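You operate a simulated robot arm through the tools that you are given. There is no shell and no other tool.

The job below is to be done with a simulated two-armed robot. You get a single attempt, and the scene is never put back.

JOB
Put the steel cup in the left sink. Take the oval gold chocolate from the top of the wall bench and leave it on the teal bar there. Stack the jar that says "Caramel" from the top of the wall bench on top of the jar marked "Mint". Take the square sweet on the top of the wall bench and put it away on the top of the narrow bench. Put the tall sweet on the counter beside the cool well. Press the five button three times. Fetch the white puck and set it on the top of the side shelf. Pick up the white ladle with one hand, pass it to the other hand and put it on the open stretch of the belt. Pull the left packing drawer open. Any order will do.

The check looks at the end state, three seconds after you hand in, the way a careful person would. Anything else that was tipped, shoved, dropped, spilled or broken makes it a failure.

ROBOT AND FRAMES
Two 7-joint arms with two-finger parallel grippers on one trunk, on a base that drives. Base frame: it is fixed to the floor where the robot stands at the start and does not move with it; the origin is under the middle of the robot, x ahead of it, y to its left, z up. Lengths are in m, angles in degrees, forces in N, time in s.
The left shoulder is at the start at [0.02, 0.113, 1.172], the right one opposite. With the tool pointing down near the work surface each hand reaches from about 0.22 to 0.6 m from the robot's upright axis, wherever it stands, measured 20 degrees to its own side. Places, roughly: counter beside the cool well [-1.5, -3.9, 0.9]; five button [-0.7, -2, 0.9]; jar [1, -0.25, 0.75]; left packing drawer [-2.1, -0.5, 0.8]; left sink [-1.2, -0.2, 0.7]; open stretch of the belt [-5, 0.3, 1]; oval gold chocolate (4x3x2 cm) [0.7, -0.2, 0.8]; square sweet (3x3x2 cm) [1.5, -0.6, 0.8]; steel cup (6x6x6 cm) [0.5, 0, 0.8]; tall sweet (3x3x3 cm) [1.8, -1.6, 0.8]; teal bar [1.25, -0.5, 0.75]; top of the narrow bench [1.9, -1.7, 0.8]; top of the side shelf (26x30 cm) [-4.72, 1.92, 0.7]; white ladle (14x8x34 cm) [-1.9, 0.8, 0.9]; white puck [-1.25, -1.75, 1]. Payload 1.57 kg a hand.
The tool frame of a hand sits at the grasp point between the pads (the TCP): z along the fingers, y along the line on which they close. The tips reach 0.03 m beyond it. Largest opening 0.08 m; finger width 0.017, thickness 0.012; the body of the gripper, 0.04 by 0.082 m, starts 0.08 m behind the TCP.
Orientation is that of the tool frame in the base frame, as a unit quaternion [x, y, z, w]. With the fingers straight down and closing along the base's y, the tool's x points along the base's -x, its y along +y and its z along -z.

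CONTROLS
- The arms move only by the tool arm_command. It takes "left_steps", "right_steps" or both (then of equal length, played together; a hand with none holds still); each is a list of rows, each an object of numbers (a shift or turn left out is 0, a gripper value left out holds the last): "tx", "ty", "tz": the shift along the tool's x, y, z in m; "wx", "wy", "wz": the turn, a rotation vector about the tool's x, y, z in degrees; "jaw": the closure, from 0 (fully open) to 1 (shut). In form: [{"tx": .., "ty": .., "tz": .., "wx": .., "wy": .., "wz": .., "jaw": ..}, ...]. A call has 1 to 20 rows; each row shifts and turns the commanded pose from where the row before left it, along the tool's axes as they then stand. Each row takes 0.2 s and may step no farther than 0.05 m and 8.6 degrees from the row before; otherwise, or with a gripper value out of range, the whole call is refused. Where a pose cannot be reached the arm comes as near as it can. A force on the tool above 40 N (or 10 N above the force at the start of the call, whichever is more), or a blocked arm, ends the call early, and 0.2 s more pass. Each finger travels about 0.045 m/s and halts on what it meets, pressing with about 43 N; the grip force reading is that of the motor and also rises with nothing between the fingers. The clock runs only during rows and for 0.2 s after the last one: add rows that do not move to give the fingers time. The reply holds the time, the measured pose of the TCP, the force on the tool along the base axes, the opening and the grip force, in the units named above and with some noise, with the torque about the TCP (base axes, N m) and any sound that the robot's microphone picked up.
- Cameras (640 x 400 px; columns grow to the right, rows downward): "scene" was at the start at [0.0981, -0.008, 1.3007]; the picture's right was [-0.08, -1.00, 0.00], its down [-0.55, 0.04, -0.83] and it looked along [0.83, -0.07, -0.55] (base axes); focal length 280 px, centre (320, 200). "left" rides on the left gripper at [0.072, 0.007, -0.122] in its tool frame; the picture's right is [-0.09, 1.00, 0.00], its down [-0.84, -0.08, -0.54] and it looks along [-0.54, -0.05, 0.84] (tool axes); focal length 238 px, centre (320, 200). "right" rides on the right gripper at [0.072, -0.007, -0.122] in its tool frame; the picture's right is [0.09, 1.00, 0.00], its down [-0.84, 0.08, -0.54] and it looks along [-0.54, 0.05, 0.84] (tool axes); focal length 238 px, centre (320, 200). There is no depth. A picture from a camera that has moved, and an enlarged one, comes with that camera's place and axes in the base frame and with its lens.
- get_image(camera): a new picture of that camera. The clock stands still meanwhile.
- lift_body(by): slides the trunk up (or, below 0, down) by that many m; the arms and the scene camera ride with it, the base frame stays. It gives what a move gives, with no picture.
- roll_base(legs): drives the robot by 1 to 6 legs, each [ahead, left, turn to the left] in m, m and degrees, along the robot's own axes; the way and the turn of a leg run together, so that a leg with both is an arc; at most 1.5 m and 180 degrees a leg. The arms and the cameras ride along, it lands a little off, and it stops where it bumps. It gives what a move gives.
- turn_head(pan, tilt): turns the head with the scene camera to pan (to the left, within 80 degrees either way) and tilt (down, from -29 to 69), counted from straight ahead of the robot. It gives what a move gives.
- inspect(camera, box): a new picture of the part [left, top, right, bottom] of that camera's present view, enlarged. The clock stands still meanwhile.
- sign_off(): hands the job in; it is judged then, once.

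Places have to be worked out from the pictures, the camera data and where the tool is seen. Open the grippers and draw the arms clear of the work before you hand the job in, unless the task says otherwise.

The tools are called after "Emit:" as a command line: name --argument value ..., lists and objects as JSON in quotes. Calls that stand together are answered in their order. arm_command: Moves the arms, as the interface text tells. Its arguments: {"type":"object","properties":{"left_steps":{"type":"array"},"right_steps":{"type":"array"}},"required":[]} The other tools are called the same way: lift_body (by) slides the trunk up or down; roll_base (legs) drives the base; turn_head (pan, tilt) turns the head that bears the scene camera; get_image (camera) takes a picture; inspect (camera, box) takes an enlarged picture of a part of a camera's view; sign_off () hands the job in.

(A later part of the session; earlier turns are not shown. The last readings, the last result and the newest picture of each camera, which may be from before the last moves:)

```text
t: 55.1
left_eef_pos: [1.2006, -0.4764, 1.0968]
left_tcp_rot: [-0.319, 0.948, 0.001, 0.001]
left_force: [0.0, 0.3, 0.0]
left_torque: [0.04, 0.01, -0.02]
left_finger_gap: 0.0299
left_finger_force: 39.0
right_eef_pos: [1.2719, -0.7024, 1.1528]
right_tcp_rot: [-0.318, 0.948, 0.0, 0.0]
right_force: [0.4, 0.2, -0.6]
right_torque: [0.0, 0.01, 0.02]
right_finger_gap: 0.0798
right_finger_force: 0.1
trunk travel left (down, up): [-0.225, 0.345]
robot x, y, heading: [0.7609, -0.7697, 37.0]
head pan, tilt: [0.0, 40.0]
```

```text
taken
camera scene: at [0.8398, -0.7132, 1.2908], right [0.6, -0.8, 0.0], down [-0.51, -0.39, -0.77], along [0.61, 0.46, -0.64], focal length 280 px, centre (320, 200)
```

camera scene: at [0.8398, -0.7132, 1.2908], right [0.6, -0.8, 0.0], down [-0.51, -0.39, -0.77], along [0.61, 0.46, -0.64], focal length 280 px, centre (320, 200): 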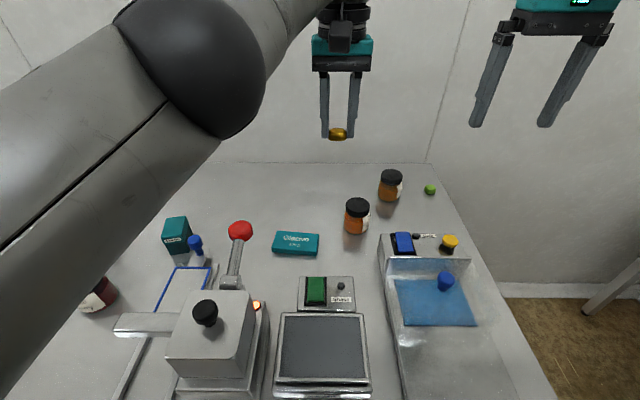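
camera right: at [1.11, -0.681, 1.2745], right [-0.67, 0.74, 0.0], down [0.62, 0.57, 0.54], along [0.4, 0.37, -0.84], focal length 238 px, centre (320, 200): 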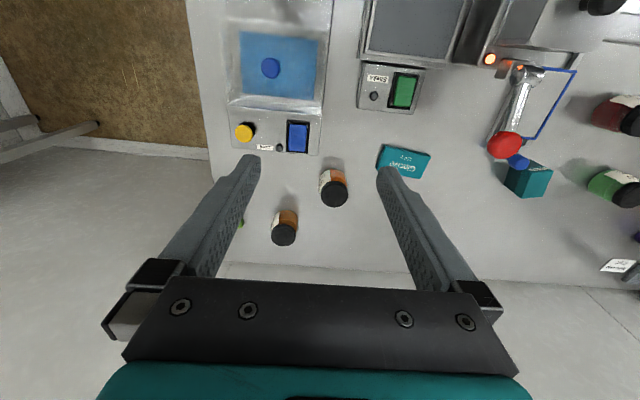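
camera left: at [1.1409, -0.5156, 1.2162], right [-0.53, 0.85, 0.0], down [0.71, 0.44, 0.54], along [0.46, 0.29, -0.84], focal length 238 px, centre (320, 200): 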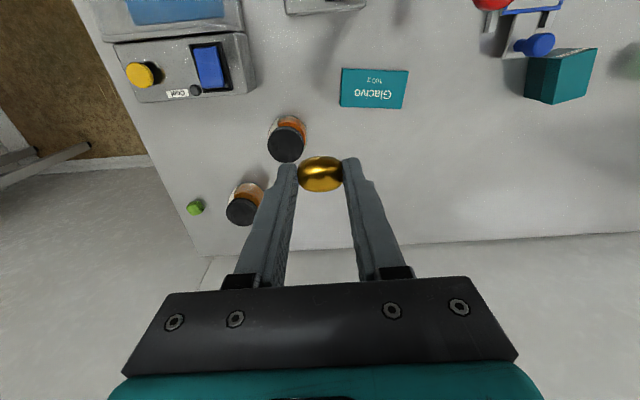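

Bar confirmed at [1.143,-0.416], top ≈0.82. I move over it and descend to just above, then check.

Emit:
arm_command --left_steps '[{"tx": 0.005, "ty": 0.0416}, {"tx": 0.0045, "ty": 0.0416}, {"tz": 0.05}, {"tz": 0.05}, {"tz": 0.05}, {"tz": 0.05}, {"tz": 0.02}, {}, {}]'

Emit:
get_image --camera "left"

Emit:
inspect --camera "scene" --box '[200, 140, 400, 290]'

```text
t: 57.1
left_eef_pos: [1.1417, -0.4159, 0.8751]
left_tcp_rot: [-0.319, 0.948, -0.001, 0.001]
left_force: [0.0, 0.5, 0.1]
left_torque: [0.02, 0.02, 0.0]
left_finger_gap: 0.0299
left_finger_force: 38.9
right_eef_pos: [1.2711, -0.7009, 1.1525]
right_tcp_rot: [-0.319, 0.948, 0.0, 0.001]
right_force: [0.0, 0.0, 0.8]
right_torque: [-0.02, -0.03, 0.01]
right_finger_gap: 0.08
right_finger_force: 0.1
trunk travel left (down, up): [-0.225, 0.345]
robot x, y, heading: [0.7646, -0.7688, 36.9]
head pan, tilt: [0.0, 40.0]
```

```text
taken
camera left: at [1.0808, -0.4548, 0.9958], right [-0.53, 0.85, 0.0], down [0.71, 0.44, 0.54], along [0.46, 0.29, -0.84], focal length 238 px, centre (320, 200)
```

left: 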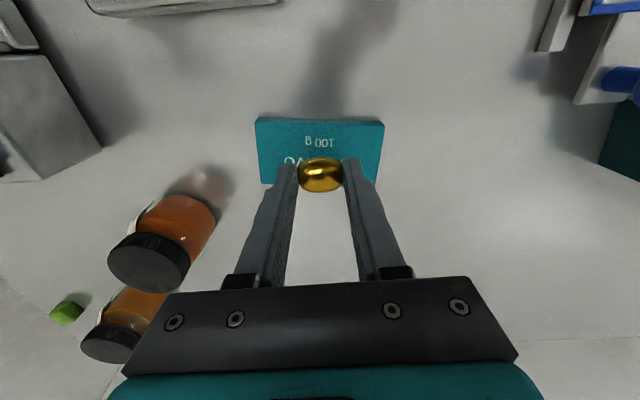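

```text
2.67 times, centred on (300, 215) of scene
camera zoom: at [0.8398, -0.7131, 1.2908], right [0.6, -0.8, 0.0], down [-0.51, -0.39, -0.77], along [0.61, 0.46, -0.64], focal length 748 px, centre (373, 160)
```

zoom: 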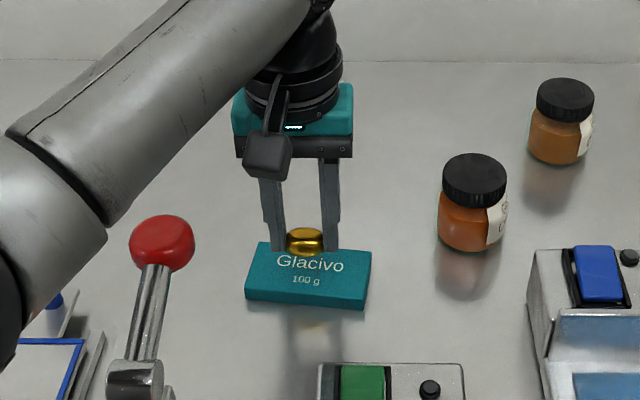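

Chocolate is over the bar centre. I'll nudge 4 mm nearer and lower in small steps to feel the contact.

Emit:
arm_command --left_steps '[{"tx": 0.004, "tz": 0.008}, {"tz": 0.006}, {"tz": 0.003}, {"tz": 0.002}, {}]'

Emit:
inspect --camera "scene" --box '[250, 190, 350, 270]'

```text
t: 58.3
left_eef_pos: [1.1398, -0.419, 0.857]
left_tcp_rot: [-0.319, 0.948, 0.0, 0.001]
left_force: [0.2, -0.2, 0.2]
left_torque: [0.0, -0.03, 0.01]
left_finger_gap: 0.0297
left_finger_force: 39.0
right_eef_pos: [1.273, -0.7023, 1.1514]
right_tcp_rot: [-0.318, 0.948, -0.001, -0.001]
right_force: [-0.3, 0.3, 1.0]
right_torque: [0.0, -0.01, 0.0]
right_finger_gap: 0.08
right_finger_force: 0.0
trunk travel left (down, up): [-0.225, 0.345]
robot x, y, heading: [0.7659, -0.7715, 37.0]
head pan, tilt: [0.0, 40.0]
```

```text
5.00 times, centred on (300, 230) of scene
camera zoom: at [0.8398, -0.7131, 1.2908], right [0.6, -0.8, 0.0], down [-0.51, -0.39, -0.77], along [0.61, 0.46, -0.64], focal length 1402 px, centre (420, 50)
```

zoom: 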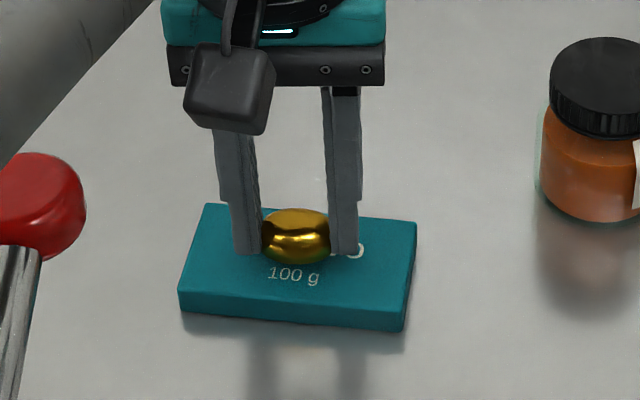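

Nearly touching. I lower in 2 mm steps watching for force.

Emit:
arm_command --left_steps '[{"tz": 0.002}, {"tz": 0.002}, {}]'

Emit:
arm_command --left_steps '[{"tz": 0.002}, {"tz": 0.002}, {}]'

Emit:
inspect --camera "scene" --box '[250, 190, 350, 270]'

```text
t: 59.1
left_eef_pos: [1.1402, -0.4187, 0.8527]
left_tcp_rot: [-0.319, 0.948, 0.0, 0.001]
left_force: [-1.1, -0.3, 0.3]
left_torque: [0.0, 0.02, 0.03]
left_finger_gap: 0.0295
left_finger_force: 39.2
right_eef_pos: [1.2726, -0.7019, 1.1525]
right_tcp_rot: [-0.318, 0.948, 0.001, 0.0]
right_force: [0.5, 0.1, 0.7]
right_torque: [0.03, -0.01, 0.02]
right_finger_gap: 0.0802
right_finger_force: 0.1
trunk travel left (down, up): [-0.225, 0.345]
robot x, y, heading: [0.7646, -0.7707, 37.3]
head pan, tilt: [0.0, 40.0]
```

```text
t: 59.9
left_eef_pos: [1.1406, -0.4191, 0.8482]
left_tcp_rot: [-0.319, 0.948, 0.001, 0.001]
left_force: [0.8, -0.5, 0.4]
left_torque: [0.05, 0.02, -0.01]
left_finger_gap: 0.0299
left_finger_force: 39.5
right_eef_pos: [1.2728, -0.7021, 1.1525]
right_tcp_rot: [-0.318, 0.948, -0.001, -0.001]
right_force: [-0.7, -0.3, -0.3]
right_torque: [-0.01, 0.0, -0.01]
right_finger_gap: 0.0802
right_finger_force: 0.0
trunk travel left (down, up): [-0.225, 0.345]
robot x, y, heading: [0.7671, -0.7695, 36.9]
head pan, tilt: [0.0, 40.0]
```

```text
5.00 times, centred on (300, 230) of scene
camera zoom: at [0.8398, -0.7131, 1.2908], right [0.6, -0.8, 0.0], down [-0.51, -0.39, -0.77], along [0.61, 0.46, -0.64], focal length 1402 px, centre (420, 50)
```

zoom: 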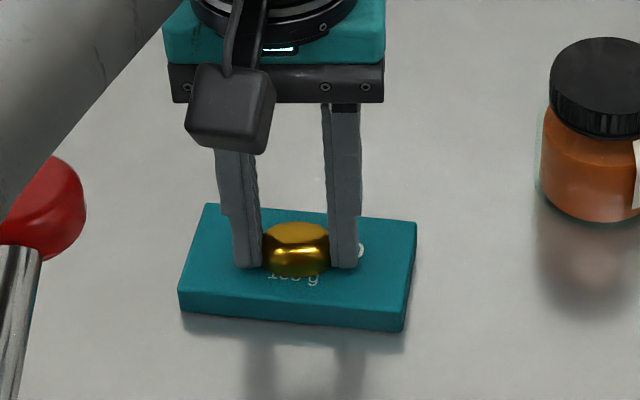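

No contact yet; continue in small steps.

Emit:
arm_command --left_steps '[{"tz": 0.002}, {}]'

Emit:
arm_command --left_steps '[{"tz": 0.002}, {}]'

Emit:
inspect --camera "scene" --box '[250, 190, 350, 270]'

```text
t: 60.5
left_eef_pos: [1.1396, -0.4181, 0.8481]
left_tcp_rot: [-0.319, 0.948, 0.0, 0.003]
left_force: [-1.9, 1.5, 10.3]
left_torque: [0.11, 0.08, 0.03]
left_finger_gap: 0.0298
left_finger_force: 38.2
right_eef_pos: [1.2729, -0.7027, 1.153]
right_tcp_rot: [-0.318, 0.948, 0.0, 0.001]
right_force: [0.2, 0.0, 0.3]
right_torque: [0.02, 0.0, 0.01]
right_finger_gap: 0.0802
right_finger_force: 0.1
trunk travel left (down, up): [-0.225, 0.345]
robot x, y, heading: [0.7603, -0.7739, 36.9]
head pan, tilt: [0.0, 40.0]
```

```text
t: 61.1
left_eef_pos: [1.1412, -0.4186, 0.8477]
left_tcp_rot: [-0.318, 0.948, 0.0, 0.004]
left_force: [-3.3, 1.9, 24.3]
left_torque: [0.13, 0.12, 0.02]
left_finger_gap: 0.0297
left_finger_force: 39.1
right_eef_pos: [1.2704, -0.703, 1.1538]
right_tcp_rot: [-0.317, 0.948, 0.0, 0.001]
right_force: [0.9, 0.2, -0.6]
right_torque: [0.0, 0.01, 0.01]
right_finger_gap: 0.0799
right_finger_force: 0.0
trunk travel left (down, up): [-0.225, 0.345]
robot x, y, heading: [0.7644, -0.7666, 37.1]
head pan, tilt: [0.0, 40.0]
```

```text
5.00 times, centred on (300, 230) of scene
camera zoom: at [0.8382, -0.7143, 1.2912], right [0.6, -0.8, 0.0], down [-0.51, -0.39, -0.77], along [0.61, 0.46, -0.64], focal length 1402 px, centre (420, 50)
```

zoom: 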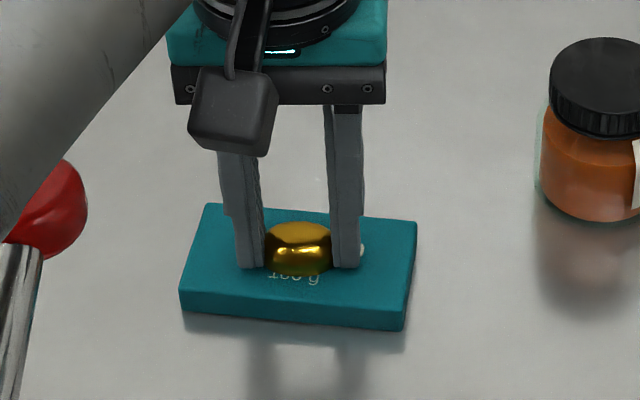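

Contact felt at TCP z≈0.848. I relax the pressure and open the fingers.

Emit:
arm_command --left_steps '[{"tz": -0.0035}, {}, {"jaw": 0.45}, {}, {}]'

Emit:
inspect --camera "scene" --box '[250, 190, 350, 270]'

```text
t: 62.3
left_eef_pos: [1.1396, -0.4188, 0.8466]
left_tcp_rot: [-0.319, 0.948, 0.0, 0.001]
left_force: [0.1, -0.3, -0.4]
left_torque: [0.0, -0.02, 0.0]
left_finger_gap: 0.0444
left_finger_force: 0.1
right_eef_pos: [1.274, -0.7023, 1.1519]
right_tcp_rot: [-0.318, 0.948, 0.0, -0.001]
right_force: [0.4, -0.8, 0.2]
right_torque: [-0.01, -0.02, -0.01]
right_finger_gap: 0.08
right_finger_force: 0.1
trunk travel left (down, up): [-0.225, 0.345]
robot x, y, heading: [0.768, -0.768, 37.1]
head pan, tilt: [0.0, 40.0]
```

```text
5.00 times, centred on (300, 230) of scene
camera zoom: at [0.8399, -0.7132, 1.2908], right [0.6, -0.8, 0.0], down [-0.51, -0.39, -0.77], along [0.61, 0.46, -0.64], focal length 1402 px, centre (420, 50)
```

zoom: 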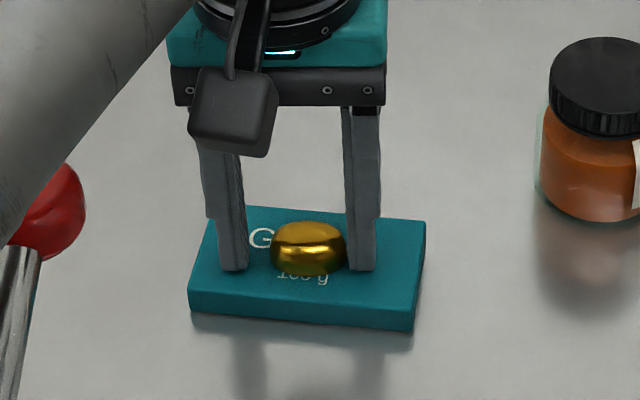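

The chocolate rests on the bar. I open a bit more and lift straight up.

Emit:
arm_command --left_steps '[{"jaw": 0.25}, {}, {"tz": -0.03}, {"tz": -0.05}, {"tz": -0.05}, {"tz": -0.05}, {"tz": -0.05}, {"tz": -0.03, "jaw": 0}, {}]'

Emit:
get_image --camera "scene"

Emit:
get_image --camera "right"

```text
t: 64.3
left_eef_pos: [1.14, -0.4184, 1.1104]
left_tcp_rot: [-0.319, 0.948, 0.001, 0.0]
left_force: [0.9, 0.9, 0.6]
left_torque: [0.03, -0.03, 0.02]
left_finger_gap: 0.0801
left_finger_force: 0.0
right_eef_pos: [1.2735, -0.7026, 1.1528]
right_tcp_rot: [-0.318, 0.948, 0.0, 0.0]
right_force: [0.1, 0.4, 0.4]
right_torque: [0.03, 0.0, -0.01]
right_finger_gap: 0.08
right_finger_force: 0.2
trunk travel left (down, up): [-0.225, 0.345]
robot x, y, heading: [0.7634, -0.7682, 37.0]
head pan, tilt: [0.0, 40.0]
```

```text
taken
camera scene: at [0.8398, -0.713, 1.2908], right [0.6, -0.8, 0.0], down [-0.51, -0.39, -0.77], along [0.61, 0.46, -0.64], focal length 280 px, centre (320, 200)
```

scene: 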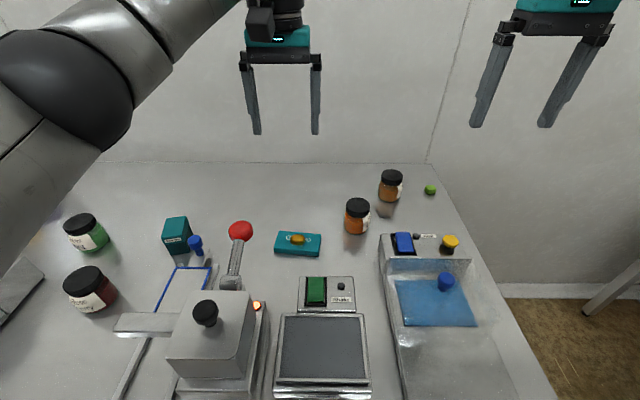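

```text
taken
camera right: at [1.2191, -0.7491, 1.2744], right [-0.67, 0.74, 0.0], down [0.62, 0.57, 0.54], along [0.4, 0.37, -0.84], focal length 238 px, centre (320, 200)
```

right: 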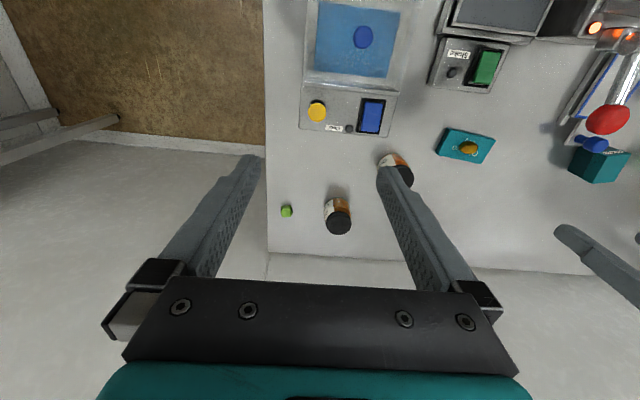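

Chocolate placed. Now read the labels of the two orange jars; zoom from both cameras.

Emit:
inspect --camera "right" --box '[310, 140, 430, 245]'

Emit:
inspect --camera "scene" --box '[330, 160, 450, 240]'

```text
3.81 times, centred on (370, 192) of right
camera zoom: at [1.2191, -0.7491, 1.2744], right [-0.67, 0.74, 0.0], down [0.62, 0.57, 0.54], along [0.4, 0.37, -0.84], focal length 908 px, centre (130, 229)
```

zoom: 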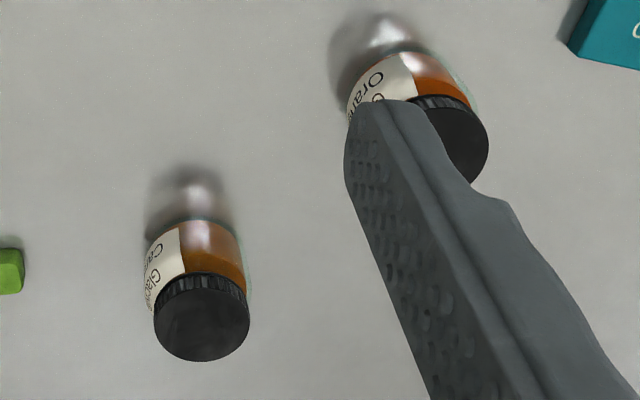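

```text
5.00 times, centred on (390, 200) of scene
camera zoom: at [0.8398, -0.713, 1.2908], right [0.6, -0.8, 0.0], down [-0.51, -0.39, -0.77], along [0.61, 0.46, -0.64], focal length 1402 px, centre (-30, 200)
```

zoom: 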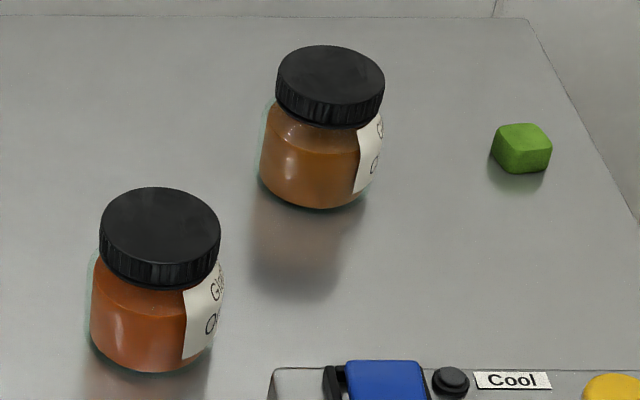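

Rear jar reads "Ca…" (Caramel) and the nearer is "Orange". Caramel is at ≈[1.427,-0.503], the green square sweet at ≈[1.518,-0.586]. I retract the left hand and shift the base right 12 cm so the right hand can reach with a forward-tilted tool.

Emit:
arm_command --left_steps '[{"tx": 0.02, "ty": 0.045}, {"tx": 0.02, "ty": 0.045}, {"tx": 0.02, "ty": 0.045}, {"tx": 0.02, "ty": 0.045}, {"tx": 0.02, "ty": 0.03}, {"tx": 0.02}, {}]'

Emit:
roll_base --legs '[[0, -0.12, 0]]'

Emit:
turn_head --pan -15 --tilt 69

Emit:
get_image --camera "scene"

```text
t: 65.9
left_eef_pos: [0.916, -0.3222, 1.1089]
left_tcp_rot: [-0.319, 0.948, 0.0, 0.001]
left_force: [0.3, 0.5, -0.2]
left_torque: [0.02, 0.01, 0.03]
left_finger_gap: 0.0801
left_finger_force: 0.1
right_eef_pos: [1.2723, -0.7026, 1.1517]
right_tcp_rot: [-0.318, 0.948, 0.0, 0.0]
right_force: [0.4, 0.3, 0.7]
right_torque: [0.01, 0.04, 0.01]
right_finger_gap: 0.0801
right_finger_force: 0.1
trunk travel left (down, up): [-0.225, 0.345]
robot x, y, heading: [0.7609, -0.7712, 37.0]
head pan, tilt: [0.0, 40.0]
```

```text
t: 67.2
left_eef_pos: [0.9906, -0.4201, 1.11]
left_tcp_rot: [-0.317, 0.948, 0.001, 0.0]
left_force: [0.9, -0.3, -0.5]
left_torque: [-0.01, 0.03, 0.01]
left_finger_gap: 0.0799
left_finger_force: 0.1
right_eef_pos: [1.3453, -0.7996, 1.152]
right_tcp_rot: [-0.316, 0.949, 0.0, -0.001]
right_force: [-0.3, -0.9, 0.4]
right_torque: [0.03, 0.0, -0.04]
right_finger_gap: 0.08
right_finger_force: 0.0
trunk travel left (down, up): [-0.225, 0.345]
robot x, y, heading: [0.8358, -0.8686, 36.8]
head pan, tilt: [0.0, 40.0]
```

```text
t: 68.1
left_eef_pos: [0.9887, -0.419, 1.1103]
left_tcp_rot: [-0.317, 0.949, -0.001, 0.001]
left_force: [-0.1, -0.3, -0.4]
left_torque: [0.02, -0.01, 0.02]
left_finger_gap: 0.0801
left_finger_force: 0.1
right_eef_pos: [1.3431, -0.8002, 1.1533]
right_tcp_rot: [-0.316, 0.949, 0.001, 0.0]
right_force: [0.3, 0.5, 0.5]
right_torque: [-0.03, 0.0, 0.02]
right_finger_gap: 0.0799
right_finger_force: 0.0
trunk travel left (down, up): [-0.225, 0.345]
robot x, y, heading: [0.8353, -0.8643, 36.8]
head pan, tilt: [-15.0, 68.8]
```

```text
taken
camera scene: at [0.8956, -0.8388, 1.2547], right [0.37, -0.93, 0.0], down [-0.86, -0.35, -0.36], along [0.34, 0.14, -0.93], focal length 280 px, centre (320, 200)
```

scene: 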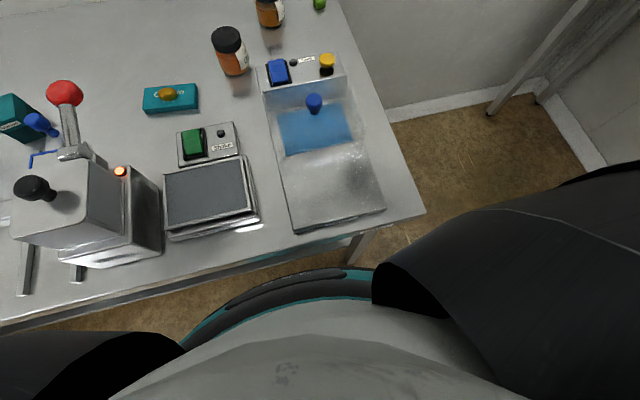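

The base is as near as I'd like. I pitch the right tool forward 40° and bring it toward the Caramel jar at height for a closer look.

Emit:
arm_command --right_steps '[{"wy": -8}, {"wy": -8}, {"wy": -8}, {"wy": -8}, {"wy": -8}, {"tx": -0.0116, "ty": 0.03125, "tz": 0.0315}, {"tx": -0.0116, "ty": 0.03125, "tz": 0.0315}, {"tx": -0.0116, "ty": 0.03125, "tz": 0.0315}, {"tx": -0.0116, "ty": 0.03125, "tz": 0.0315}, {"tx": -0.0116, "ty": 0.03125, "tz": 0.0315}, {"tx": -0.0116, "ty": 0.03125, "tz": 0.0315}, {}, {}]'

Emit:
get_image --camera "right"

Emit:
turn_head --pan -5 --tilt 35

Emit:
get_image --camera "scene"

```text
t: 70.9
left_eef_pos: [0.9895, -0.4206, 1.1087]
left_tcp_rot: [-0.317, 0.948, 0.001, 0.001]
left_force: [-0.6, 0.0, 0.4]
left_torque: [-0.02, 0.03, 0.01]
left_finger_gap: 0.0801
left_finger_force: 0.0
right_eef_pos: [1.3748, -0.544, 1.0523]
right_tcp_rot: [-0.297, 0.892, 0.108, 0.324]
right_force: [-0.9, -0.3, 1.0]
right_torque: [0.01, 0.02, 0.03]
right_finger_gap: 0.08
right_finger_force: 0.1
trunk travel left (down, up): [-0.225, 0.345]
robot x, y, heading: [0.8361, -0.862, 37.1]
head pan, tilt: [-15.0, 68.8]
```

```text
taken
camera right: at [1.271, -0.6267, 1.1001], right [-0.65, 0.75, -0.06], down [0.19, 0.24, 0.95], along [0.73, 0.61, -0.3], focal length 238 px, centre (320, 200)
```

right: 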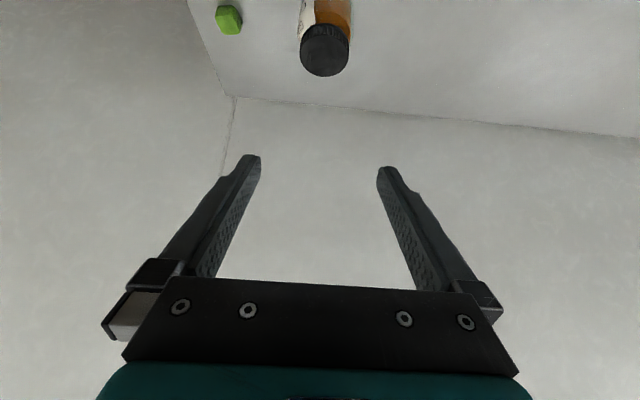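

```text
t: 71.9
left_eef_pos: [0.9894, -0.4207, 1.1091]
left_tcp_rot: [-0.318, 0.948, 0.0, 0.0]
left_force: [0.0, 0.1, 0.8]
left_torque: [0.0, 0.0, -0.01]
left_finger_gap: 0.0798
left_finger_force: 0.1
right_eef_pos: [1.3734, -0.5434, 1.0531]
right_tcp_rot: [-0.298, 0.891, 0.109, 0.325]
right_force: [0.4, 0.7, 0.1]
right_torque: [0.01, -0.04, 0.01]
right_finger_gap: 0.0803
right_finger_force: 0.2
trunk travel left (down, up): [-0.225, 0.345]
robot x, y, heading: [0.8356, -0.8649, 36.8]
head pan, tilt: [-5.0, 35.0]
```

```text
taken
camera scene: at [0.9185, -0.8132, 1.2983], right [0.53, -0.85, 0.0], down [-0.49, -0.3, -0.82], along [0.7, 0.43, -0.57], focal length 280 px, centre (320, 200)
```

scene: 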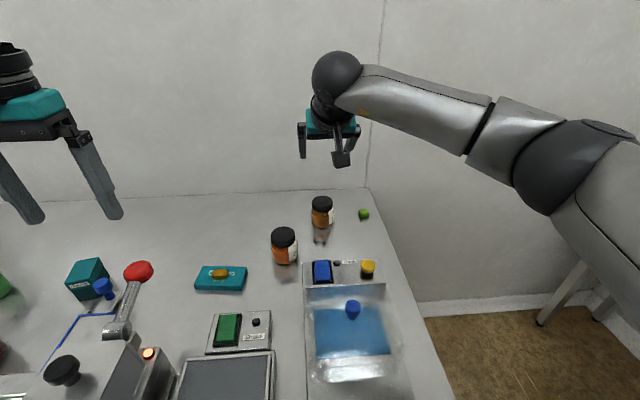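

Lateral alignment matches. I move in along the tool axis to just above/before the jar and look again.

Emit:
arm_command --right_steps '[{"tz": 0.048}, {"tz": 0.048}, {}, {}]'

Emit:
get_image --camera "right"

Emit:
inspect --camera "scene" --box '[240, 110, 400, 270]'

```text
t: 72.9
left_eef_pos: [0.9899, -0.4209, 1.1086]
left_tcp_rot: [-0.317, 0.948, 0.0, 0.0]
left_force: [0.2, -1.2, 0.5]
left_torque: [0.02, 0.03, -0.04]
left_finger_gap: 0.0799
left_finger_force: 0.0
right_eef_pos: [1.4244, -0.5057, 0.9808]
right_tcp_rot: [-0.297, 0.891, 0.109, 0.324]
right_force: [0.4, 0.3, -0.8]
right_torque: [0.05, -0.01, -0.01]
right_finger_gap: 0.0802
right_finger_force: 0.2
trunk travel left (down, up): [-0.225, 0.345]
robot x, y, heading: [0.8359, -0.8634, 36.9]
head pan, tilt: [-5.0, 35.0]
```

```text
taken
camera right: at [1.321, -0.5899, 1.0281], right [-0.65, 0.75, -0.06], down [0.19, 0.24, 0.95], along [0.73, 0.61, -0.3], focal length 238 px, centre (320, 200)
```

right: 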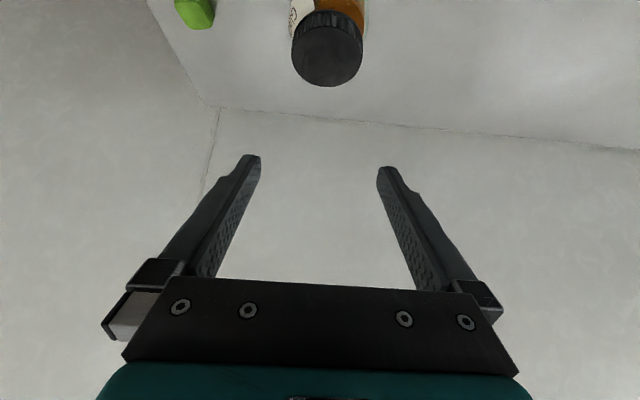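

```text
2.50 times, centred on (320, 190) of scene
camera zoom: at [0.9185, -0.8131, 1.2984], right [0.53, -0.85, 0.0], down [-0.49, -0.3, -0.82], along [0.7, 0.43, -0.57], focal length 701 px, centre (320, 225)
```

zoom: 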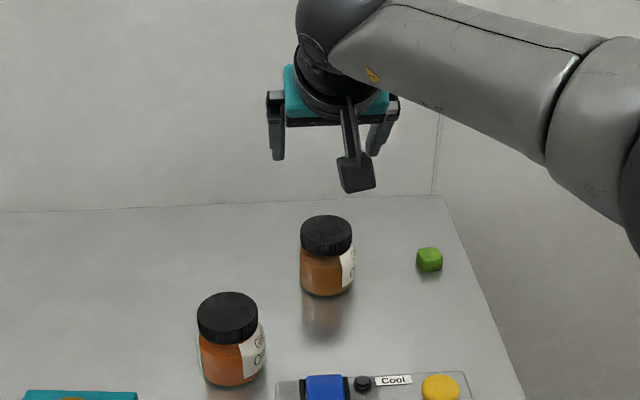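

The jar lid is only ≈5.2 cm wide and centred between the fingers. I reduce the pitch to 32° for wrist-camera clearance over the Cool panel, then descend vertically around the jar.

Emit:
arm_command --right_steps '[{"wy": 8}, {}, {"tx": 0.0243, "tz": 0.0363}, {"tx": 0.0243, "tz": 0.0363}, {}, {}]'

Emit:
get_image --camera "right"

Emit:
inspect --camera "scene" --box '[240, 150, 400, 310]'

```text
t: 74.3
left_eef_pos: [0.9902, -0.4196, 1.1089]
left_tcp_rot: [-0.317, 0.948, 0.0, 0.001]
left_force: [-1.0, -0.2, 0.8]
left_torque: [0.02, 0.0, 0.0]
left_finger_gap: 0.08
left_finger_force: 0.0
right_eef_pos: [1.4134, -0.518, 0.8861]
right_tcp_rot: [-0.305, 0.912, 0.087, 0.26]
right_force: [-0.7, 0.5, 0.3]
right_torque: [0.03, 0.02, -0.02]
right_finger_gap: 0.0801
right_finger_force: 0.0
right hand out of reach, approached as far as the arm can: row 1, 4
trunk travel left (down, up): [-0.225, 0.345]
robot x, y, heading: [0.8369, -0.8653, 37.0]
head pan, tilt: [-5.0, 35.0]
```

```text
taken
camera right: at [1.3169, -0.5957, 0.9523], right [-0.66, 0.75, -0.05], down [0.29, 0.32, 0.9], along [0.69, 0.58, -0.43], focal length 238 px, centre (320, 200)
```

right: 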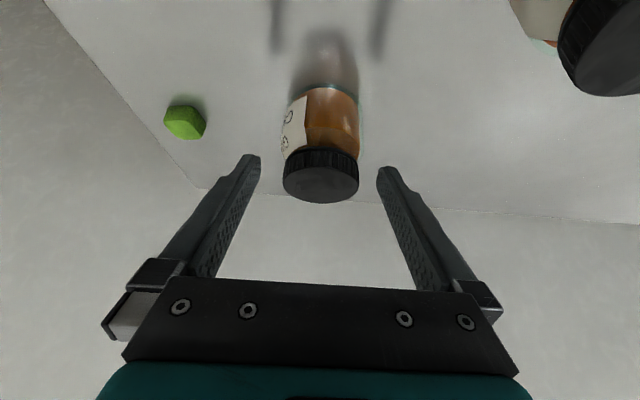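

```text
2.50 times, centred on (320, 230) of scene
camera zoom: at [0.9186, -0.8133, 1.2984], right [0.53, -0.85, 0.0], down [-0.49, -0.3, -0.82], along [0.7, 0.43, -0.57], focal length 701 px, centre (320, 125)
```

zoom: 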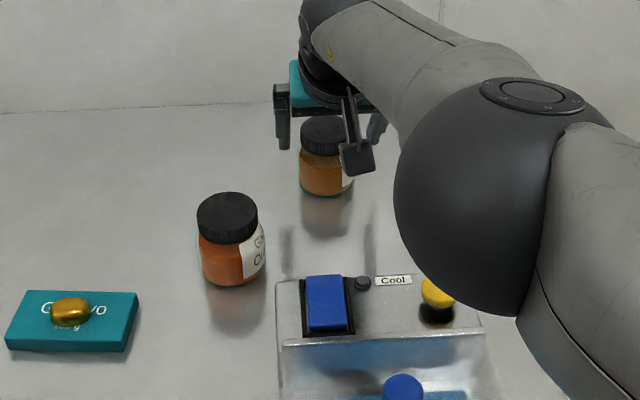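

At 32° the arm over-stretches and its elbow sags. I go back to 40° pitch and check elbow height before the final descent.

Emit:
arm_command --right_steps '[{"wy": -8}, {}, {}]'

Emit:
get_image --camera "right"

Emit:
get_image --camera "scene"

```text
t: 75.1
left_eef_pos: [0.9896, -0.4195, 1.1091]
left_tcp_rot: [-0.317, 0.948, 0.0, 0.001]
left_force: [0.2, -0.1, 0.0]
left_torque: [-0.01, -0.02, 0.04]
left_finger_gap: 0.0799
left_finger_force: 0.1
right_eef_pos: [1.4202, -0.5085, 0.8858]
right_tcp_rot: [-0.301, 0.902, 0.098, 0.293]
right_force: [0.0, -1.0, 0.7]
right_torque: [-0.01, 0.01, 0.0]
right_finger_gap: 0.08
right_finger_force: 0.0
right hand out of reach, approached as far as the arm can: row 1
trunk travel left (down, up): [-0.225, 0.345]
robot x, y, heading: [0.8357, -0.8643, 37.0]
head pan, tilt: [-5.0, 35.0]
```

```text
taken
camera right: at [1.32, -0.5908, 0.9413], right [-0.66, 0.75, -0.05], down [0.24, 0.28, 0.93], along [0.71, 0.6, -0.36], focal length 238 px, centre (320, 200)
```

right: 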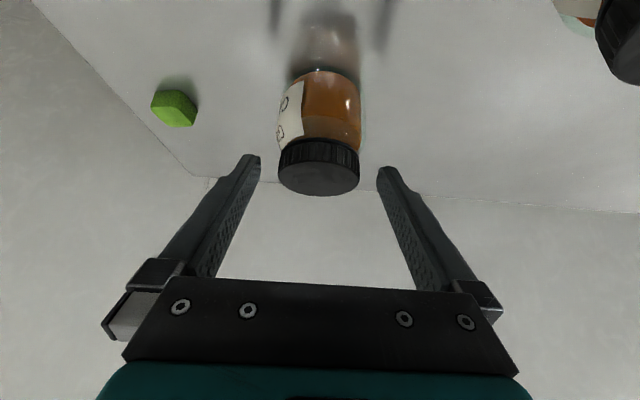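

```text
taken
camera scene: at [0.9185, -0.8132, 1.2984], right [0.53, -0.85, 0.0], down [-0.49, -0.3, -0.82], along [0.7, 0.43, -0.57], focal length 280 px, centre (320, 200)
```

scene: 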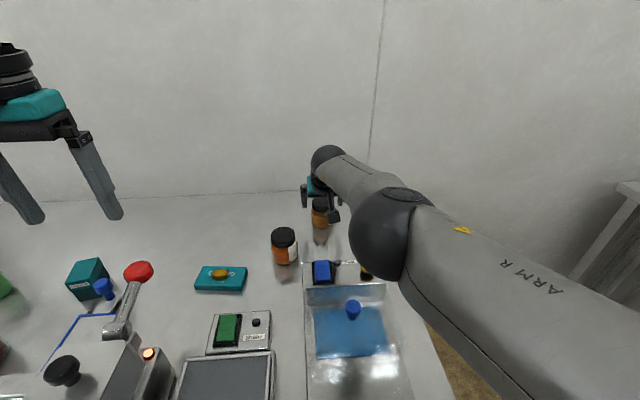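

The arm is nearly straight. Lowering the trunk (shoulder closer to wrist height) gains reach: I raise both hands 0.12 m first, then lower the trunk 0.12 m.

Emit:
arm_command --right_steps '[{"tx": -0.0257, "tz": -0.0306}, {"tx": -0.0257, "tz": -0.0306}, {"tx": -0.0257, "tz": -0.0306}, {}]' --left_steps '[{"tz": -0.04}, {"tz": -0.04}, {"tz": -0.04}, {}]'

Emit:
lift_body --by -0.12

Emit:
get_image --camera "scene"

Emit:
get_image --camera "right"

```text
t: 76.1
left_eef_pos: [0.9893, -0.4194, 1.2287]
left_tcp_rot: [-0.318, 0.948, 0.001, 0.001]
left_force: [0.3, 0.1, 0.2]
left_torque: [0.0, -0.01, 0.02]
left_finger_gap: 0.08
left_finger_force: 0.1
right_eef_pos: [1.4292, -0.4993, 1.0023]
right_tcp_rot: [-0.301, 0.902, 0.098, 0.294]
right_force: [0.9, 0.3, 0.6]
right_torque: [0.0, 0.03, -0.01]
right_finger_gap: 0.0798
right_finger_force: 0.0
right hand out of reach, approached as far as the arm can: row 1
trunk travel left (down, up): [-0.225, 0.345]
robot x, y, heading: [0.8337, -0.8654, 36.7]
head pan, tilt: [-5.0, 35.0]
```

```text
t: 77.6
left_eef_pos: [0.9891, -0.4195, 1.11]
left_tcp_rot: [-0.317, 0.948, 0.001, 0.001]
left_force: [-0.2, -0.1, 0.4]
left_torque: [0.02, -0.04, -0.04]
left_finger_gap: 0.0799
left_finger_force: 0.0
right_eef_pos: [1.429, -0.4999, 0.8833]
right_tcp_rot: [-0.301, 0.902, 0.098, 0.293]
right_force: [0.2, 0.3, 0.4]
right_torque: [0.0, -0.01, -0.04]
right_finger_gap: 0.0798
right_finger_force: 0.0
trunk travel left (down, up): [-0.105, 0.465]
robot x, y, heading: [0.8381, -0.8617, 36.9]
head pan, tilt: [-5.0, 35.0]
```

```text
taken
camera scene: at [0.9184, -0.8133, 1.1785], right [0.53, -0.85, 0.0], down [-0.49, -0.3, -0.82], along [0.7, 0.43, -0.57], focal length 280 px, centre (320, 200)
```

scene: 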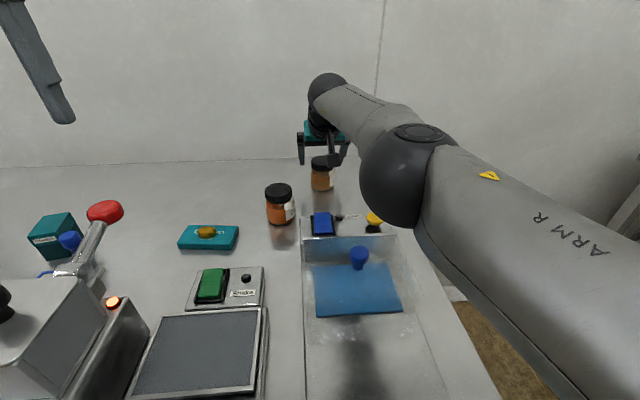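

```text
taken
camera right: at [1.3296, -0.5813, 0.9397], right [-0.66, 0.75, -0.05], down [0.24, 0.28, 0.93], along [0.71, 0.6, -0.36], focal length 238 px, centre (320, 200)
```

right: 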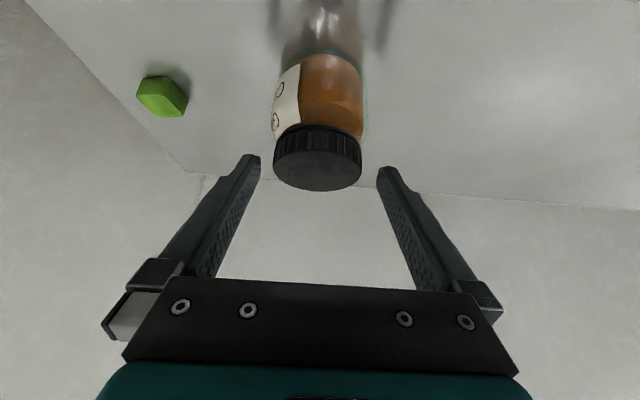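

Now within reach. Jar centred laterally; descend 3.5 cm and 1 cm back to put the pads around the jar body.

Emit:
arm_command --right_steps '[{"tx": 0.0144, "tz": 0.0112}, {"tx": 0.0143, "tz": 0.0112}, {}, {}]'

Emit:
get_image --camera "right"

Emit:
inspect --camera "scene" --box '[240, 100, 400, 240]'

```text
t: 78.6
left_eef_pos: [0.99, -0.4187, 1.1096]
left_tcp_rot: [-0.317, 0.949, 0.0, 0.001]
left_force: [0.1, -0.2, 0.4]
left_torque: [-0.01, -0.02, 0.03]
left_finger_gap: 0.0799
left_finger_force: 0.0
right_eef_pos: [1.4259, -0.5007, 0.8467]
right_tcp_rot: [-0.301, 0.902, 0.098, 0.292]
right_force: [-0.5, 0.3, 0.7]
right_torque: [0.01, 0.0, -0.01]
right_finger_gap: 0.0799
right_finger_force: 0.0
right hand out of reach, approached as far as the arm can: row 1, 2
trunk travel left (down, up): [-0.105, 0.465]
robot x, y, heading: [0.8379, -0.8636, 36.8]
head pan, tilt: [-5.0, 35.0]
```

```text
taken
camera right: at [1.3268, -0.5819, 0.904], right [-0.66, 0.75, -0.05], down [0.24, 0.28, 0.93], along [0.71, 0.6, -0.36], focal length 238 px, centre (320, 200)
```

right: 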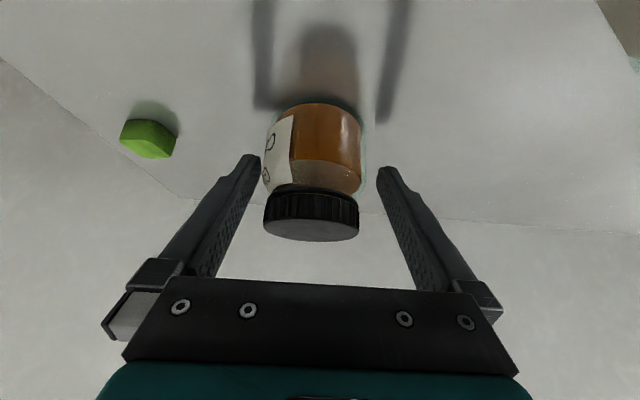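

```text
2.86 times, centred on (320, 170) of scene
camera zoom: at [0.9185, -0.8132, 1.1784], right [0.53, -0.85, 0.0], down [-0.49, -0.3, -0.82], along [0.7, 0.43, -0.57], focal length 801 px, centre (320, 286)
```

zoom: 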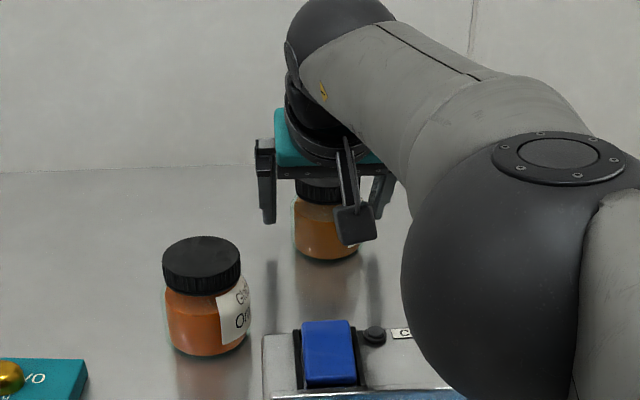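

Fingers straddle the jar. Shift 3 mm to centre and close.

Emit:
arm_command --right_steps '[{"ty": -0.003}, {"jaw": 0.3}, {"jaw": 1}, {}, {}, {}]'

Emit:
get_image --camera "right"

```text
t: 80.0
left_eef_pos: [0.9896, -0.4199, 1.1085]
left_tcp_rot: [-0.317, 0.948, 0.0, 0.001]
left_force: [-0.2, -0.2, 0.2]
left_torque: [0.01, 0.0, 0.01]
left_finger_gap: 0.0799
left_finger_force: 0.0
right_eef_pos: [1.4296, -0.5023, 0.8481]
right_tcp_rot: [-0.301, 0.902, 0.097, 0.293]
right_force: [-0.3, -1.0, 0.5]
right_torque: [-0.05, -0.05, 0.02]
right_finger_gap: 0.0629
right_finger_force: 42.7
trunk travel left (down, up): [-0.105, 0.465]
robot x, y, heading: [0.8372, -0.866, 36.9]
head pan, tilt: [-5.0, 35.0]
```

```text
taken
camera right: at [1.3292, -0.5839, 0.9044], right [-0.66, 0.75, -0.05], down [0.24, 0.28, 0.93], along [0.71, 0.6, -0.36], focal length 238 px, centre (320, 200)
```

right: 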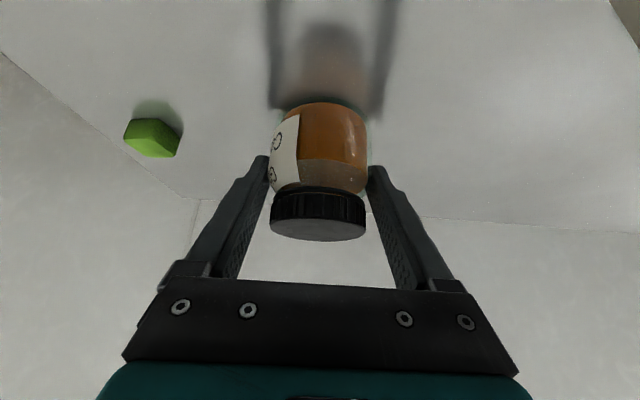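

Jar gripped at 6.3 cm with 43 N. Lift straight up and check.

Emit:
arm_command --right_steps '[{"tx": -0.0029, "tz": -0.004}, {"tx": -0.0147, "tz": -0.02}, {"tx": -0.022, "tz": -0.0303}, {"tx": -0.022, "tz": -0.0303}, {"tx": -0.022, "tz": -0.0303}, {}]'

Emit:
get_image --camera "right"

Emit:
get_image --camera "scene"

```text
t: 81.4
left_eef_pos: [0.9899, -0.4191, 1.1098]
left_tcp_rot: [-0.317, 0.948, 0.001, 0.0]
left_force: [-0.3, 0.5, 0.7]
left_torque: [0.0, 0.02, 0.04]
left_finger_gap: 0.0802
left_finger_force: 0.0
right_eef_pos: [1.424, -0.5093, 0.9851]
right_tcp_rot: [-0.301, 0.902, 0.097, 0.293]
right_force: [0.5, 0.0, -3.1]
right_torque: [-0.03, 0.02, 0.03]
right_finger_gap: 0.0631
right_finger_force: 43.0
right hand out of reach, approached as far as the arm can: row 4, 5
trunk travel left (down, up): [-0.105, 0.465]
robot x, y, heading: [0.8365, -0.8655, 37.0]
head pan, tilt: [-5.0, 35.0]
```

```text
taken
camera right: at [1.3245, -0.591, 1.0417], right [-0.66, 0.75, -0.05], down [0.24, 0.28, 0.93], along [0.71, 0.6, -0.36], focal length 238 px, centre (320, 200)
```

right: 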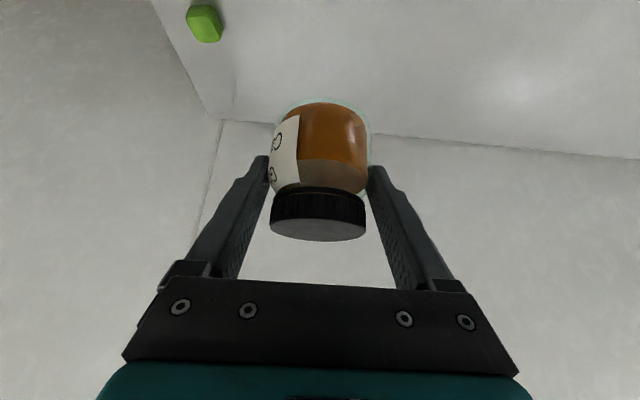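

```text
taken
camera scene: at [0.9187, -0.813, 1.1783], right [0.53, -0.85, 0.0], down [-0.49, -0.3, -0.82], along [0.7, 0.43, -0.57], focal length 280 px, centre (320, 200)
```

scene: 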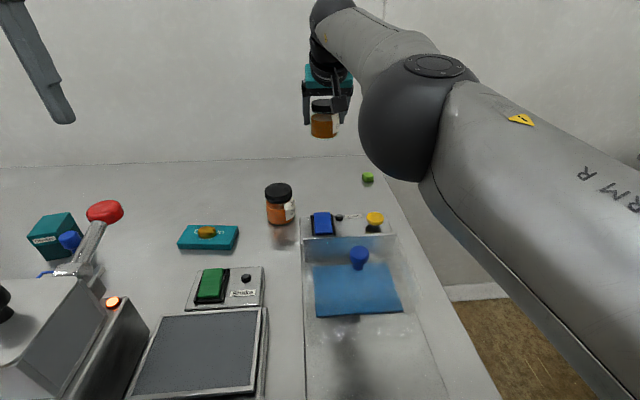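

Jar held upright. I raise the trunk again, retract the right hand, and drive left along the bench to the Mint jar.

Emit:
lift_body --by 0.12

Emit:
arm_command --right_steps '[{"tx": 0.0337, "ty": -0.0167, "tz": -0.0245}, {"tx": 0.0337, "ty": -0.0167, "tz": -0.0245}, {"tx": 0.0337, "ty": -0.0167, "tz": -0.0245}, {"tx": 0.0337, "ty": -0.0167, "tz": -0.0245}, {"tx": 0.0337, "ty": -0.0167, "tz": -0.0245}, {"tx": 0.0337, "ty": -0.0167, "tz": -0.0245}, {}]'

Emit:
roll_base --legs '[[0, 0.74, 0]]'

Emit:
turn_head --pan 0 --tilt 40

Emit:
get_image --camera "scene"

Emit:
get_image --camera "right"

```text
t: 82.9
left_eef_pos: [0.9904, -0.4182, 1.2279]
left_tcp_rot: [-0.317, 0.948, 0.0, 0.001]
left_force: [0.1, 0.3, -0.8]
left_torque: [-0.02, 0.0, 0.02]
left_finger_gap: 0.08
left_finger_force: 0.0
right_eef_pos: [1.4251, -0.5099, 1.1052]
right_tcp_rot: [-0.302, 0.902, 0.098, 0.292]
right_force: [-1.0, 0.1, -1.4]
right_torque: [-0.03, 0.01, -0.01]
right_finger_gap: 0.0631
right_finger_force: 42.5
trunk travel left (down, up): [-0.225, 0.345]
robot x, y, heading: [0.8346, -0.8636, 36.9]
head pan, tilt: [-5.0, 35.0]
```

```text
t: 84.5
left_eef_pos: [0.9903, -0.4196, 1.2293]
left_tcp_rot: [-0.318, 0.948, 0.001, 0.0]
left_force: [0.0, 0.4, -0.1]
left_torque: [0.01, 0.03, -0.01]
left_finger_gap: 0.0803
left_finger_force: 0.0
right_eef_pos: [1.4248, -0.5093, 1.1042]
right_tcp_rot: [-0.301, 0.902, 0.098, 0.293]
right_force: [-0.1, -0.4, -1.9]
right_torque: [0.01, 0.03, 0.0]
right_finger_gap: 0.0631
right_finger_force: 42.4
right hand out of reach, approached as far as the arm can: row 1, 2, 3, 4, 5, 6
trunk travel left (down, up): [-0.225, 0.345]
robot x, y, heading: [0.8354, -0.8669, 36.8]
head pan, tilt: [-5.0, 35.0]
```

```text
t: 88.6
left_eef_pos: [0.54, 0.1828, 1.2297]
left_tcp_rot: [-0.316, 0.949, 0.0, 0.001]
left_force: [0.2, 0.2, 0.5]
left_torque: [0.0, -0.01, -0.02]
left_finger_gap: 0.0798
left_finger_force: 0.0
right_eef_pos: [0.9753, 0.0929, 1.1044]
right_tcp_rot: [-0.301, 0.902, 0.098, 0.294]
right_force: [0.8, -0.1, -2.5]
right_torque: [-0.01, 0.01, -0.03]
right_finger_gap: 0.0631
right_finger_force: 42.9
trunk travel left (down, up): [-0.225, 0.345]
robot x, y, heading: [0.386, -0.2601, 36.6]
head pan, tilt: [-5.0, 35.0]
```

```text
t: 89.2
left_eef_pos: [0.5395, 0.183, 1.2285]
left_tcp_rot: [-0.317, 0.949, 0.0, 0.001]
left_force: [-0.1, 0.3, 0.6]
left_torque: [0.01, -0.01, -0.02]
left_finger_gap: 0.0799
left_finger_force: 0.2
right_eef_pos: [0.9745, 0.0905, 1.1047]
right_tcp_rot: [-0.3, 0.903, 0.096, 0.292]
right_force: [0.8, 1.0, -2.7]
right_torque: [-0.04, 0.01, 0.01]
right_finger_gap: 0.063
right_finger_force: 42.8
trunk travel left (down, up): [-0.225, 0.345]
robot x, y, heading: [0.386, -0.2643, 36.6]
head pan, tilt: [0.0, 40.0]
```

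```text
taken
camera scene: at [0.4613, -0.2061, 1.2908], right [0.6, -0.8, 0.0], down [-0.52, -0.38, -0.77], along [0.61, 0.46, -0.64], focal length 280 px, centre (320, 200)
```

scene: 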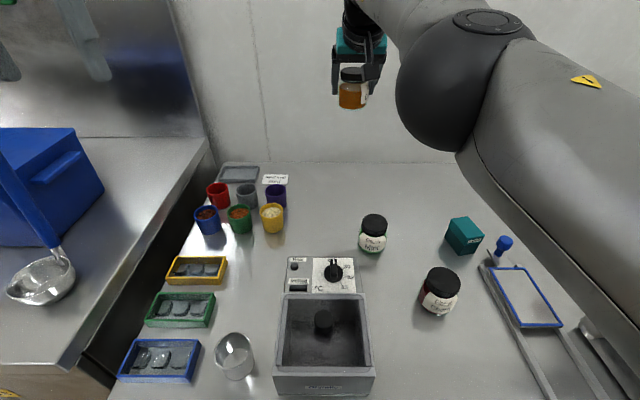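

```text
taken
camera right: at [0.8745, 0.0107, 1.1611], right [-0.66, 0.75, -0.05], down [0.24, 0.28, 0.93], along [0.72, 0.6, -0.36], focal length 238 px, centre (320, 200)
```

right: 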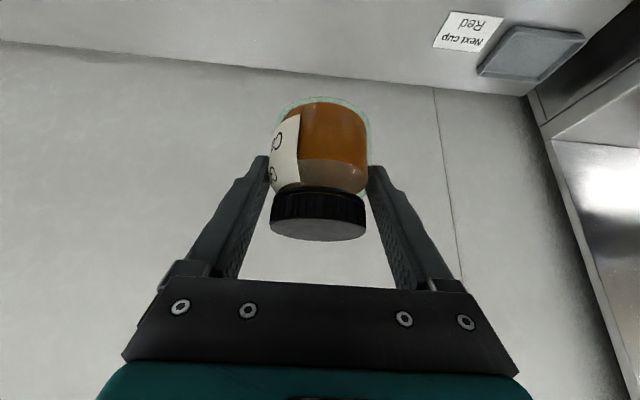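

The drive went well (jar still held), but the last arm retraction was refused as unreachable. I test a small pull-back motion of the right hand.

Emit:
arm_command --right_steps '[{"tx": 0.0162, "tz": -0.0118}, {}]'

Emit:
arm_command --right_steps '[{"wy": 4}, {"wy": 4}, {}]'

```text
t: 89.8
left_eef_pos: [0.5406, 0.184, 1.2283]
left_tcp_rot: [-0.316, 0.949, 0.001, 0.001]
left_force: [0.1, 0.2, 0.6]
left_torque: [-0.03, -0.01, 0.02]
left_finger_gap: 0.08
left_finger_force: 0.1
right_eef_pos: [0.9749, 0.0914, 1.1042]
right_tcp_rot: [-0.301, 0.902, 0.098, 0.293]
right_force: [0.0, 0.2, -2.8]
right_torque: [-0.03, 0.0, 0.0]
right_finger_gap: 0.0632
right_finger_force: 42.5
right hand out of reach, approached as far as the arm can: row 1
trunk travel left (down, up): [-0.225, 0.345]
robot x, y, heading: [0.3866, -0.2622, 36.8]
head pan, tilt: [0.0, 40.0]
```

```text
t: 90.6
left_eef_pos: [0.5413, 0.1826, 1.2291]
left_tcp_rot: [-0.316, 0.949, 0.0, 0.001]
left_force: [-0.8, -0.2, -0.2]
left_torque: [0.02, 0.03, 0.01]
left_finger_gap: 0.0802
left_finger_force: 0.1
right_eef_pos: [0.9746, 0.0927, 1.1043]
right_tcp_rot: [-0.299, 0.903, 0.097, 0.294]
right_force: [0.0, 0.1, -2.9]
right_torque: [0.0, 0.04, 0.01]
right_finger_gap: 0.0631
right_finger_force: 43.1
right hand out of reach, approached as far as the arm can: row 1, 2
trunk travel left (down, up): [-0.225, 0.345]
robot x, y, heading: [0.3873, -0.2643, 36.7]
head pan, tilt: [0.0, 40.0]
```

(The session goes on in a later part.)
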